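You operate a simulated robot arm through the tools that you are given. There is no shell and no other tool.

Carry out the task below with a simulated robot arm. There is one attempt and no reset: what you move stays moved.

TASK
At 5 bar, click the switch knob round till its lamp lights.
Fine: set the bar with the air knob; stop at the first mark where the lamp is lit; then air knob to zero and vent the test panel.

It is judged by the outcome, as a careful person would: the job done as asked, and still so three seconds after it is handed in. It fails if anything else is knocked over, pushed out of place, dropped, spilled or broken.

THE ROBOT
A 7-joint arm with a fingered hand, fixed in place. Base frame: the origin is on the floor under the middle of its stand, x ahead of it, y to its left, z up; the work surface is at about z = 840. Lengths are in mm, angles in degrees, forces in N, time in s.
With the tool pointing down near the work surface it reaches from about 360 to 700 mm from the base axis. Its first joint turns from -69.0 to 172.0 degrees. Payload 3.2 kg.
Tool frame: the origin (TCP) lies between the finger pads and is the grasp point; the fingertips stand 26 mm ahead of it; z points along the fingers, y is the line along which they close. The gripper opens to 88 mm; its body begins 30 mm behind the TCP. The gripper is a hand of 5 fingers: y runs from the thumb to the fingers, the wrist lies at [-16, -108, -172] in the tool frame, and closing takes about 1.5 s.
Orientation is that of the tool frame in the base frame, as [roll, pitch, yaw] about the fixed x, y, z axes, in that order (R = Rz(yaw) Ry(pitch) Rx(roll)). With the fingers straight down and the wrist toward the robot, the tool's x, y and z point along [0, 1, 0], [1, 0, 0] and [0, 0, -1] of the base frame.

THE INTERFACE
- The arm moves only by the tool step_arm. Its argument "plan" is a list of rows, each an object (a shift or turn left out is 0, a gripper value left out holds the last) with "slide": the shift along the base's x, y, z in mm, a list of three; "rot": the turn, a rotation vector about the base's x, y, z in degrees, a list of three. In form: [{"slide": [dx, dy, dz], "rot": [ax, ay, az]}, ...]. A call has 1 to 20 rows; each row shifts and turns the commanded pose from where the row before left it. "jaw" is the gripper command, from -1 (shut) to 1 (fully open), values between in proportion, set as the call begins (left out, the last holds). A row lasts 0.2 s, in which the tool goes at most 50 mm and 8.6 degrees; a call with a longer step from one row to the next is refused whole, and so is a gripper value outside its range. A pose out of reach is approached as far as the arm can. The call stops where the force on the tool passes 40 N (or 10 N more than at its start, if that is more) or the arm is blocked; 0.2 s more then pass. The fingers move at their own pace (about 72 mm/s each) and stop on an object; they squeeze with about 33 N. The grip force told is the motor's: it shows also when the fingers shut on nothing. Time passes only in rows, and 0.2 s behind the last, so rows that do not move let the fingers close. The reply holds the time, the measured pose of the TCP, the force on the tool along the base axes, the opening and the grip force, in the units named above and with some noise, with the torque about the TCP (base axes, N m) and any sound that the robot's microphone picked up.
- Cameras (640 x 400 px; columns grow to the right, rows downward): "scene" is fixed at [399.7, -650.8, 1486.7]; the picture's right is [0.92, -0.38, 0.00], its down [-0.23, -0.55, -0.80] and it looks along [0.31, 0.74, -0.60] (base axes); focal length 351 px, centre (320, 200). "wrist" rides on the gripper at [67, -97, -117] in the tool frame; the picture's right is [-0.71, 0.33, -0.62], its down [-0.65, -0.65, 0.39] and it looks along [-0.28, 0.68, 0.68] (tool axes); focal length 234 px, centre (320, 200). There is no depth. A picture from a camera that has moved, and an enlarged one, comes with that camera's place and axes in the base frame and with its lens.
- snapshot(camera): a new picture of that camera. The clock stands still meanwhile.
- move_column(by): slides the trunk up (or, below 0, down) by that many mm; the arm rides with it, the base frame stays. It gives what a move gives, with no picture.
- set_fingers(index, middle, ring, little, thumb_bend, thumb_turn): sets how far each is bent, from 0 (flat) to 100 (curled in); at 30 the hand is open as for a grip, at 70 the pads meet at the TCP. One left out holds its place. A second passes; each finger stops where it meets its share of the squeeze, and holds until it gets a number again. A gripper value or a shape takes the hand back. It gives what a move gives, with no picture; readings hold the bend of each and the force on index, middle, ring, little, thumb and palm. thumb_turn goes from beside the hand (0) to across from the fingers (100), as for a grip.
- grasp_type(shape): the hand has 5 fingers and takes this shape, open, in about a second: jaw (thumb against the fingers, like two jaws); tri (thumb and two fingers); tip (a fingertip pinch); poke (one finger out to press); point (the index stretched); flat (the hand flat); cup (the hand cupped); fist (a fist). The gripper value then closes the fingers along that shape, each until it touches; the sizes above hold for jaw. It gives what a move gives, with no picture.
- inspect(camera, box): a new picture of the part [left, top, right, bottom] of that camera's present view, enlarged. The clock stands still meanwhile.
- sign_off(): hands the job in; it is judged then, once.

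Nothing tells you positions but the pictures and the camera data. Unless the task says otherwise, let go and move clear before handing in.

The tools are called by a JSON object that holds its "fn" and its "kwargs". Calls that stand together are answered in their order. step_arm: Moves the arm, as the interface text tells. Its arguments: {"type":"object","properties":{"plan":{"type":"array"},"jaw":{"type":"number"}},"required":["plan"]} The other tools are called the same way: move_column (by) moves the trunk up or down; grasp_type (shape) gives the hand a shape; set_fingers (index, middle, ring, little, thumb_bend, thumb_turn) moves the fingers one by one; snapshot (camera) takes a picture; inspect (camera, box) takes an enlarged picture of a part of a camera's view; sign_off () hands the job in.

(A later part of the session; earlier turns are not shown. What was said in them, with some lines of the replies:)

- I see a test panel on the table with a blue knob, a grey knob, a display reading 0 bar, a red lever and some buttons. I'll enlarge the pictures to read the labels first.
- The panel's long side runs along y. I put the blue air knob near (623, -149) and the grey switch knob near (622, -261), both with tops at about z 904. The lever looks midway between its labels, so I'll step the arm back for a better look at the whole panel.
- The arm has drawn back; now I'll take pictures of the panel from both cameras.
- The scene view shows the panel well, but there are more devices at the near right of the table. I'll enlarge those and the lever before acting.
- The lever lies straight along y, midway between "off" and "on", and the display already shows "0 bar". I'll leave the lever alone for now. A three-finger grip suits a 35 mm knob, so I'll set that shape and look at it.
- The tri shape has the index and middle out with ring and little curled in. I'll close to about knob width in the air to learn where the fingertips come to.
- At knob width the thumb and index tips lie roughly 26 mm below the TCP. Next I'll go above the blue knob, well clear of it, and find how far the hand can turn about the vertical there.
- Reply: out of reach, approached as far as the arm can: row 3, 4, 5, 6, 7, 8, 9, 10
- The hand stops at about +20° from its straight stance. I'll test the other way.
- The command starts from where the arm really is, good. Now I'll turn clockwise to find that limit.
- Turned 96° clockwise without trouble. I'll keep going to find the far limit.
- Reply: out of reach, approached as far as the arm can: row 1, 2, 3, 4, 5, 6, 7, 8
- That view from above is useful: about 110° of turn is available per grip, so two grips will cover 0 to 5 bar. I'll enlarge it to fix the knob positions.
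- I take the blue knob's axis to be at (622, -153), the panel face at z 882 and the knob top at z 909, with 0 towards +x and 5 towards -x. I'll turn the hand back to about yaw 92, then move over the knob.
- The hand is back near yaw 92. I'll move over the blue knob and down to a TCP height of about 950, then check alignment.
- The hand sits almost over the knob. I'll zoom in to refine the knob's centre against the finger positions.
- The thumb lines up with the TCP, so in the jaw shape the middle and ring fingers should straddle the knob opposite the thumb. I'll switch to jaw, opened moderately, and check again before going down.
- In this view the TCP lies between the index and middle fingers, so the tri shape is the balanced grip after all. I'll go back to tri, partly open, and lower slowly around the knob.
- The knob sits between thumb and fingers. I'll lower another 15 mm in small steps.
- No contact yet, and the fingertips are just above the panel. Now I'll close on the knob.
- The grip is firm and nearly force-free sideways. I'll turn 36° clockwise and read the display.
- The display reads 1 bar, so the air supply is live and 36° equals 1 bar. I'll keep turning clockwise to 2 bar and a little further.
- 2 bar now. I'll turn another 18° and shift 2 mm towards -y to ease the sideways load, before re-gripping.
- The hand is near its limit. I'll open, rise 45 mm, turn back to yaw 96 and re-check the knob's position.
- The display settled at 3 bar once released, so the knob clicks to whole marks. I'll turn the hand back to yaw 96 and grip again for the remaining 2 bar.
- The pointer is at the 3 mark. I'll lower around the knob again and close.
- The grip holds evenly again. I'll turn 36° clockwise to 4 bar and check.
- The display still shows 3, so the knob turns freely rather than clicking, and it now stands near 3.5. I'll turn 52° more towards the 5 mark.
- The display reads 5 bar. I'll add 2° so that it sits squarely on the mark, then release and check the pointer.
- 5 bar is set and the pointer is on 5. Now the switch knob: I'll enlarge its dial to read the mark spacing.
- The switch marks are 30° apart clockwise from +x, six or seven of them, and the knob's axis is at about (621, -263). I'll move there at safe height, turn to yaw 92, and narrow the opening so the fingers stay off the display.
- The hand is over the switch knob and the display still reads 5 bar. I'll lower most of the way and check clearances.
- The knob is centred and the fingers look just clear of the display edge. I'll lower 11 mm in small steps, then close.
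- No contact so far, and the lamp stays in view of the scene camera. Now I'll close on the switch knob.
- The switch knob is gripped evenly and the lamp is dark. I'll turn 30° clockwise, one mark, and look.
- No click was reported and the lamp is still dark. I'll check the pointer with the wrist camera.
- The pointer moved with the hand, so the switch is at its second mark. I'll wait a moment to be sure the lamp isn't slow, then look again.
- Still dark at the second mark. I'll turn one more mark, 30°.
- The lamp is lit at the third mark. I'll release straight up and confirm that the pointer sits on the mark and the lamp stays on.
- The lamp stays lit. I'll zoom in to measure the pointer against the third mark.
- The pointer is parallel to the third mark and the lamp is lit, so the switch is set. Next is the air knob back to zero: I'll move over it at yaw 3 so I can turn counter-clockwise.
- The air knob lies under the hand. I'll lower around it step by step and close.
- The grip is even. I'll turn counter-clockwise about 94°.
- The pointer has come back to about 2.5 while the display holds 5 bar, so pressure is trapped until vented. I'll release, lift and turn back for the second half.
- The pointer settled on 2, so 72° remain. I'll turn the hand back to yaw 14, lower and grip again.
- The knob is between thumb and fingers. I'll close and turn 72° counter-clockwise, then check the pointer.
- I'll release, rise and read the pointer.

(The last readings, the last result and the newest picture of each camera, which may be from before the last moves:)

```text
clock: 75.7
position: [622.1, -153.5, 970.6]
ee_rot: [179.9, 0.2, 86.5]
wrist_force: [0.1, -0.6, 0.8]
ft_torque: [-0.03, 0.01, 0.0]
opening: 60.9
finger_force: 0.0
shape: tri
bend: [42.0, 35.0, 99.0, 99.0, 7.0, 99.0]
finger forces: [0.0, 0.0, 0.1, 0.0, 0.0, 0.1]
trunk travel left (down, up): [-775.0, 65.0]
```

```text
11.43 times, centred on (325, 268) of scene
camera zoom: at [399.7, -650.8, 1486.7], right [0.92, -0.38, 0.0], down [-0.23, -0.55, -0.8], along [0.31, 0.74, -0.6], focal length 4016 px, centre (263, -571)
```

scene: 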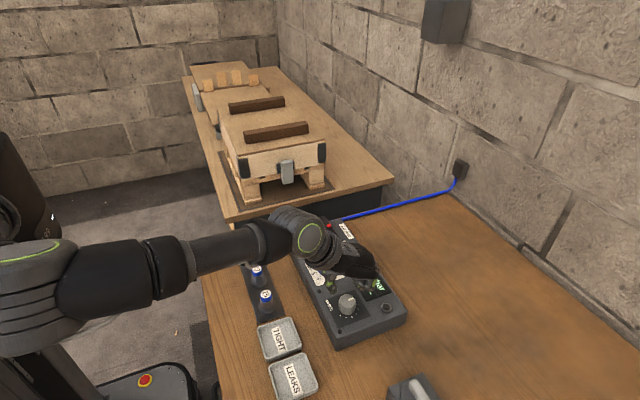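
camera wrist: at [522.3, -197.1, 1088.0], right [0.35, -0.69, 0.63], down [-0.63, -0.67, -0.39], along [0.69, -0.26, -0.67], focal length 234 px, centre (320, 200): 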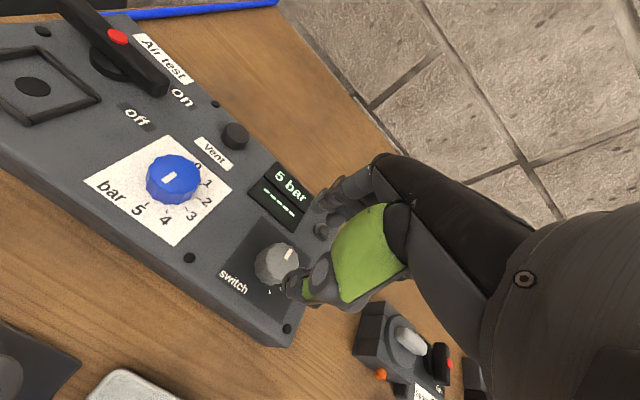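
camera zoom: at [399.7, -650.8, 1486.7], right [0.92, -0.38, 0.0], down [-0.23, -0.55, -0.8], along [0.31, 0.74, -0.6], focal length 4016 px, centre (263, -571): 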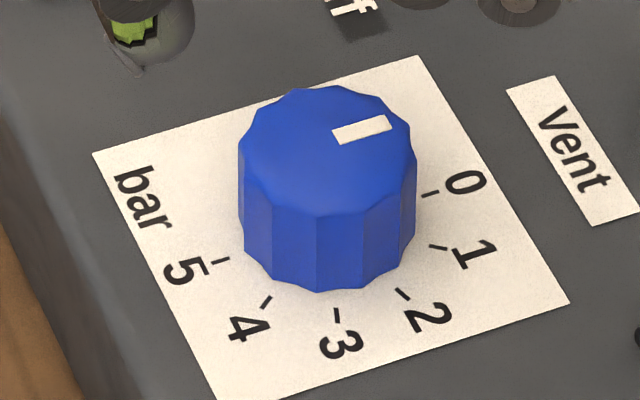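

The air knob points at 0 again, while trapped pressure keeps 5 bar on the display. Next is the Vent button at about (704, -154): I'll press it from above with the fingertips pinched shut, so I'll close the hand here and look at its shape.

{"fn": "step_arm", "kwargs": {"plan": [{"slide": [0, 0, 10]}, {"slide": [0, 0, 10]}, {"slide": [0, 0, 0]}, {"slide": [0, 0, 0]}, {"slide": [0, 0, 0]}, {"slide": [0, 0, 0]}, {"slide": [0, 0, 0]}, {"slide": [0, 0, 0]}], "jaw": -1}}

{"fn": "inspect", "kwargs": {"camera": "scene", "box": [270, 190, 400, 290]}}

{"fn": "inspect", "kwargs": {"camera": "wrist", "box": [200, 100, 400, 300]}}

```text
clock: 77.5
position: [621.6, -155.1, 989.1]
ee_rot: [179.9, 0.2, 86.5]
wrist_force: [-0.1, 0.7, 0.4]
ft_torque: [0.0, -0.02, -0.01]
opening: 0.1
finger_force: 32.6
shape: tri
bend: [70.0, 70.0, 100.0, 100.0, 84.0, 100.0]
finger forces: [0.1, 0.0, 0.0, 0.0, 0.0, 0.1]
trunk travel left (down, up): [-775.0, 65.0]
```

```text
4.00 times, centred on (335, 240) of scene
camera zoom: at [399.7, -650.8, 1486.7], right [0.92, -0.38, 0.0], down [-0.23, -0.55, -0.8], along [0.31, 0.74, -0.6], focal length 1406 px, centre (260, 40)
```

zoom: 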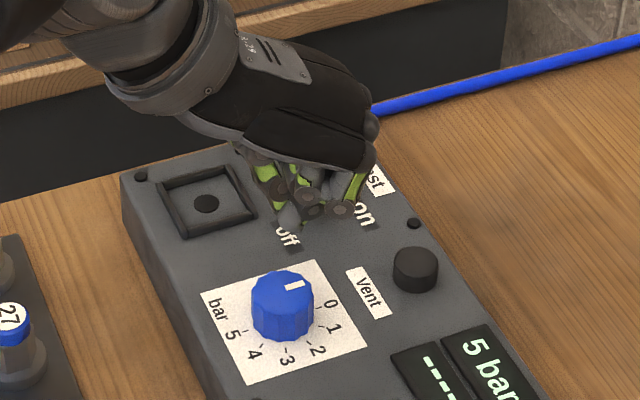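

```text
2.00 times, centred on (300, 200) of wrist
camera zoom: at [529.6, -80.1, 1106.8], right [0.29, -0.72, 0.63], down [-0.69, -0.61, -0.39], along [0.66, -0.32, -0.68], focal length 468 px, centre (360, 200)
```

zoom: 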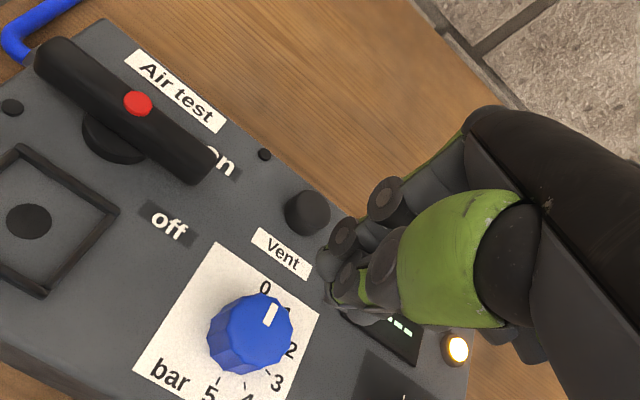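

The pinched tips end about 26 mm below the TCP, a good blunt presser. I'll move above the Vent button and lower to just over it.

{"fn": "step_arm", "kwargs": {"plan": [{"slide": [28, 0, 0]}, {"slide": [28, 0, 0]}, {"slide": [26, 0.5, 0]}, {"slide": [0, 0, -20]}, {"slide": [0, 0, -20]}, {"slide": [0, 0, 0]}]}}

{"fn": "inspect", "kwargs": {"camera": "scene", "box": [290, 200, 410, 290]}}

{"fn": "inspect", "kwargs": {"camera": "wrist", "box": [200, 120, 400, 320]}}

```text
clock: 78.9
position: [703.9, -154.7, 949.8]
ee_rot: [179.9, 0.2, 86.5]
wrist_force: [0.4, -1.6, -0.2]
ft_torque: [-0.01, 0.0, -0.01]
opening: 0.1
finger_force: 33.1
shape: tri
bend: [70.0, 70.0, 100.0, 100.0, 84.0, 100.0]
finger forces: [0.0, 0.0, 0.1, 0.0, 0.1, 0.1]
trunk travel left (down, up): [-775.0, 65.0]
```

```text
4.44 times, centred on (350, 245) of scene
camera zoom: at [399.7, -650.8, 1486.7], right [0.92, -0.38, 0.0], down [-0.23, -0.55, -0.8], along [0.31, 0.74, -0.6], focal length 1562 px, centre (187, 0)
```

zoom: 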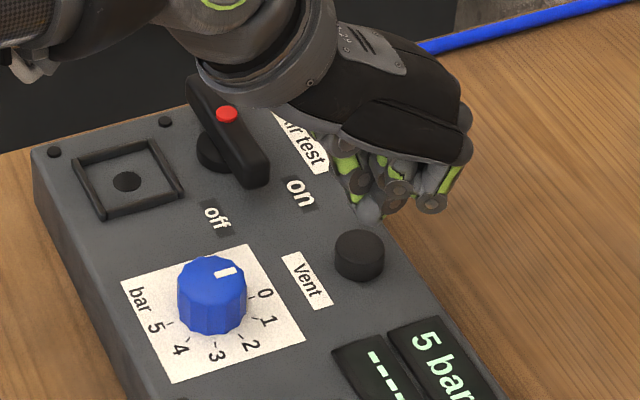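

```text
2.00 times, centred on (300, 220) of wrist
camera zoom: at [611.0, -80.3, 1067.3], right [0.29, -0.72, 0.63], down [-0.69, -0.61, -0.39], along [0.66, -0.32, -0.68], focal length 468 px, centre (360, 160)
```

zoom: 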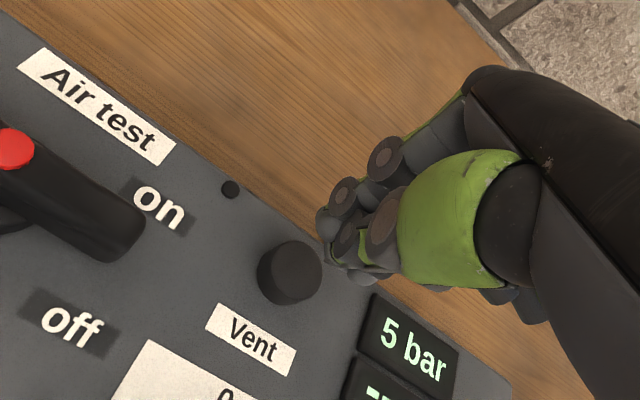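

The tips are over the Vent button within a couple of mm. I'll come down gently onto it in small steps while watching the force.

{"fn": "step_arm", "kwargs": {"plan": [{"slide": [0, 1.5, -8]}, {"slide": [0, 0, -8]}, {"slide": [0, 0, -5]}, {"slide": [0, 0, -2]}, {"slide": [0, 0, -2]}, {"slide": [0, 0, 0]}]}}

{"fn": "inspect", "kwargs": {"camera": "scene", "box": [310, 220, 410, 320]}}

```text
clock: 80.3
position: [704.0, -152.4, 924.7]
ee_rot: [179.9, 0.2, 86.5]
wrist_force: [-0.3, -0.2, 0.3]
ft_torque: [0.01, 0.0, 0.04]
opening: 0.0
finger_force: 33.2
shape: tri
bend: [70.0, 70.0, 100.0, 100.0, 84.0, 100.0]
finger forces: [0.1, 0.0, 0.0, 0.0, 0.0, 0.0]
trunk travel left (down, up): [-775.0, 65.0]
```

```text
4.00 times, centred on (360, 270) of scene
camera zoom: at [399.7, -650.8, 1486.7], right [0.92, -0.38, 0.0], down [-0.23, -0.55, -0.8], along [0.31, 0.74, -0.6], focal length 1406 px, centre (160, -80)
```

zoom: 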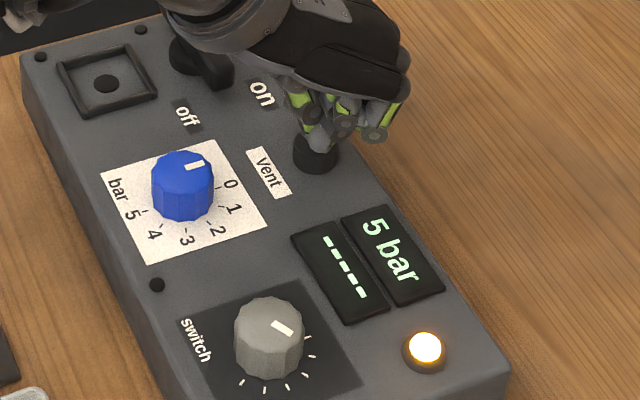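

The tips are right over the button with no contact yet. I'll press on in 1 mm steps.

{"fn": "step_arm", "kwargs": {"plan": [{"slide": [0, 0, -1]}, {"slide": [0, 0, -1]}, {"slide": [0, 0, -1]}, {"slide": [0, 0, -1]}, {"slide": [0, 0, 0]}]}}

{"fn": "inspect", "kwargs": {"camera": "scene", "box": [310, 220, 410, 320]}}

```text
clock: 81.5
position: [704.2, -151.8, 921.5]
ee_rot: [179.8, 0.2, 86.6]
wrist_force: [1.0, 0.1, 2.2]
ft_torque: [0.0, -0.01, -0.03]
opening: 0.1
finger_force: 33.0
shape: tri
bend: [70.0, 70.0, 100.0, 100.0, 84.0, 100.0]
finger forces: [0.1, 0.1, 0.0, 0.0, 0.1, 0.0]
trunk travel left (down, up): [-775.0, 65.0]
heard: click
```

```text
4.00 times, centred on (360, 270) of scene
camera zoom: at [399.7, -650.8, 1486.7], right [0.92, -0.38, 0.0], down [-0.23, -0.55, -0.8], along [0.31, 0.74, -0.6], focal length 1406 px, centre (160, -80)
```

zoom: 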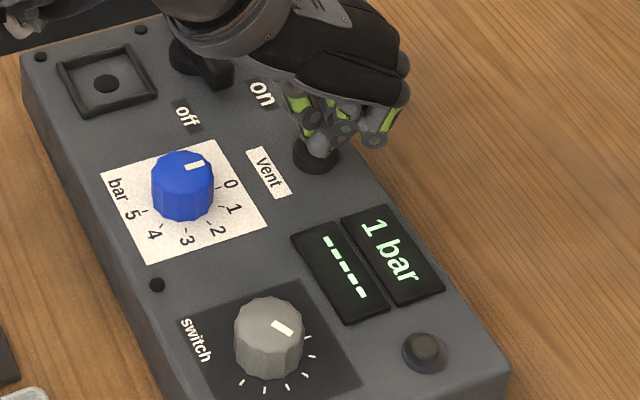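

A click came and the pressure is falling, 1 bar so far. I'll hold the button down until it reads 0.

{"fn": "step_arm", "kwargs": {"plan": [{"slide": [0, 0, 0]}, {"slide": [0, 0, 0]}, {"slide": [0, 0, 0]}, {"slide": [0, 0, 0]}, {"slide": [0, 0, 0]}, {"slide": [0, 0, 0]}, {"slide": [0, 0, 0]}, {"slide": [0, 0, 0]}, {"slide": [0, 0, 0]}, {"slide": [0, 0, 0]}]}}

{"fn": "inspect", "kwargs": {"camera": "scene", "box": [310, 220, 410, 320]}}

```text
clock: 83.7
position: [703.0, -152.7, 921.3]
ee_rot: [179.7, 0.1, 86.5]
wrist_force: [0.1, 0.2, 2.5]
ft_torque: [0.01, -0.01, 0.01]
opening: 0.0
finger_force: 33.2
shape: tri
bend: [70.0, 70.0, 100.0, 100.0, 84.0, 100.0]
finger forces: [0.1, 0.1, 0.0, 0.1, 0.0, 0.1]
trunk travel left (down, up): [-775.0, 65.0]
```

```text
4.00 times, centred on (360, 270) of scene
camera zoom: at [399.7, -650.8, 1486.7], right [0.92, -0.38, 0.0], down [-0.23, -0.55, -0.8], along [0.31, 0.74, -0.6], focal length 1406 px, centre (160, -80)
```

zoom: 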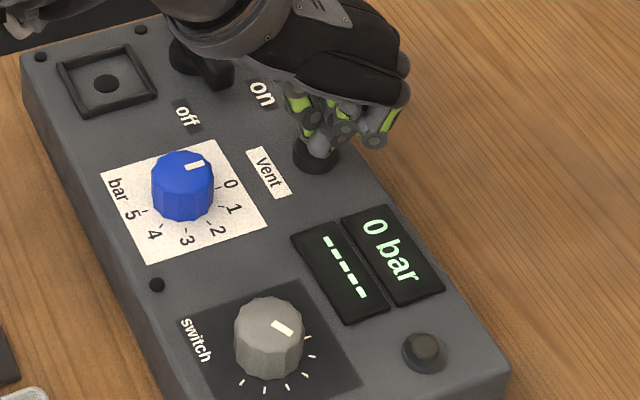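

The display reads 0 bar. I'll hold two seconds more so it empties fully, then lift straight off and draw back.

{"fn": "step_arm", "kwargs": {"plan": [{"slide": [0, 0, 0]}, {"slide": [0, 0, 0]}, {"slide": [0, 0, 0]}, {"slide": [0, 0, 0]}, {"slide": [0, 0, 0]}, {"slide": [0, 0, 0]}, {"slide": [0, 0, 0]}, {"slide": [0, 0, 0]}, {"slide": [0, 0, 0]}, {"slide": [0, 0, 0]}]}}

{"fn": "step_arm", "kwargs": {"plan": [{"slide": [0, 0, 10]}, {"slide": [0, 0, 20]}, {"slide": [0, 0, 30]}, {"slide": [0, 0, 40]}, {"slide": [0, 0, 40]}, {"slide": [-40, 0, 30]}, {"slide": [-40, 0, 0]}, {"slide": [-40, 0, 0]}, {"slide": [-40, 0, 0]}, {"slide": [-40, 0, 0]}, {"slide": [0, 0, 0]}]}}

{"fn": "snapshot", "kwargs": {"camera": "scene"}}

{"fn": "inspect", "kwargs": {"camera": "scene", "box": [270, 205, 420, 355]}}

```text
clock: 85.9
position: [703.0, -153.1, 922.0]
ee_rot: [179.8, 0.1, 86.6]
wrist_force: [0.4, 0.8, 3.1]
ft_torque: [-0.02, -0.01, 0.0]
opening: 0.0
finger_force: 33.4
shape: tri
bend: [70.0, 70.0, 100.0, 100.0, 84.0, 100.0]
finger forces: [0.0, 0.0, 0.0, 0.0, 0.1, 0.0]
trunk travel left (down, up): [-775.0, 65.0]
```

```text
clock: 88.3
position: [504.1, -152.5, 1090.8]
ee_rot: [179.9, 0.1, 86.4]
wrist_force: [0.3, -0.3, -0.3]
ft_torque: [-0.01, -0.01, -0.03]
opening: 0.0
finger_force: 33.4
shape: tri
bend: [70.0, 70.0, 100.0, 100.0, 84.0, 100.0]
finger forces: [0.0, 0.0, 0.1, 0.1, 0.1, 0.0]
trunk travel left (down, up): [-775.0, 65.0]
```

```text
taken
```

scene: 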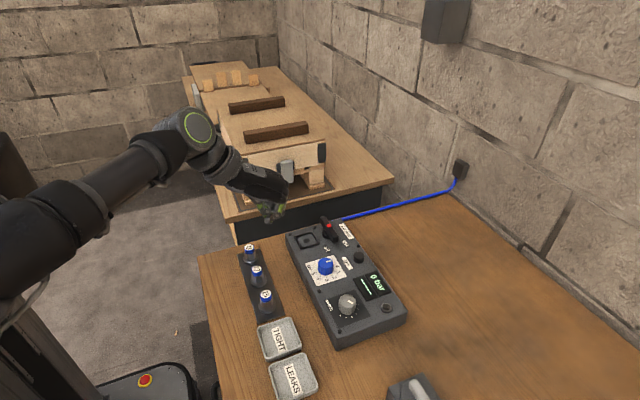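

```text
2.67 times, centred on (345, 280) of scene
camera zoom: at [399.7, -650.8, 1486.7], right [0.92, -0.38, 0.0], down [-0.23, -0.55, -0.8], along [0.31, 0.74, -0.6], focal length 937 px, centre (253, -13)
```

zoom: 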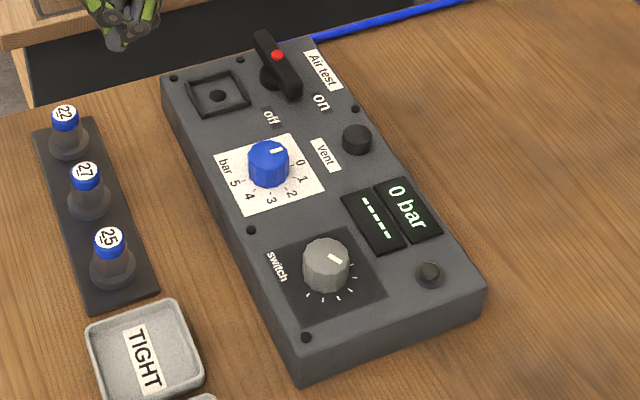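

The panel is unmoved and reads 0 bar. The air knob is at 0, the switch knob sits on the third mark, where its lamp first lit at 5 bar, and the hand is clear. I'm handing the job in.

{"fn": "sign_off", "kwargs": {}}

```text
The job is handed in.
```

The job is done and handed in: at 5 bar the switch lamp first lit at the third mark, and I left the switch knob there.

- **Pressure:** I set the air knob to 5 and the display read 5 bar.
- **Switch knob:** I turned it one mark at a time. The lamp was dark at the first and second marks and lit at the third. The microphone picked up no click from this knob, so I checked the pointer against the mark by camera.
- **Shutdown:** I turned the air knob back to 0, then held the Vent button until the display read 0 bar. It still read 0 after I let go, and the lamp is now off.

The last picture shows the panel and everything else on the table in place, with the hand clear.
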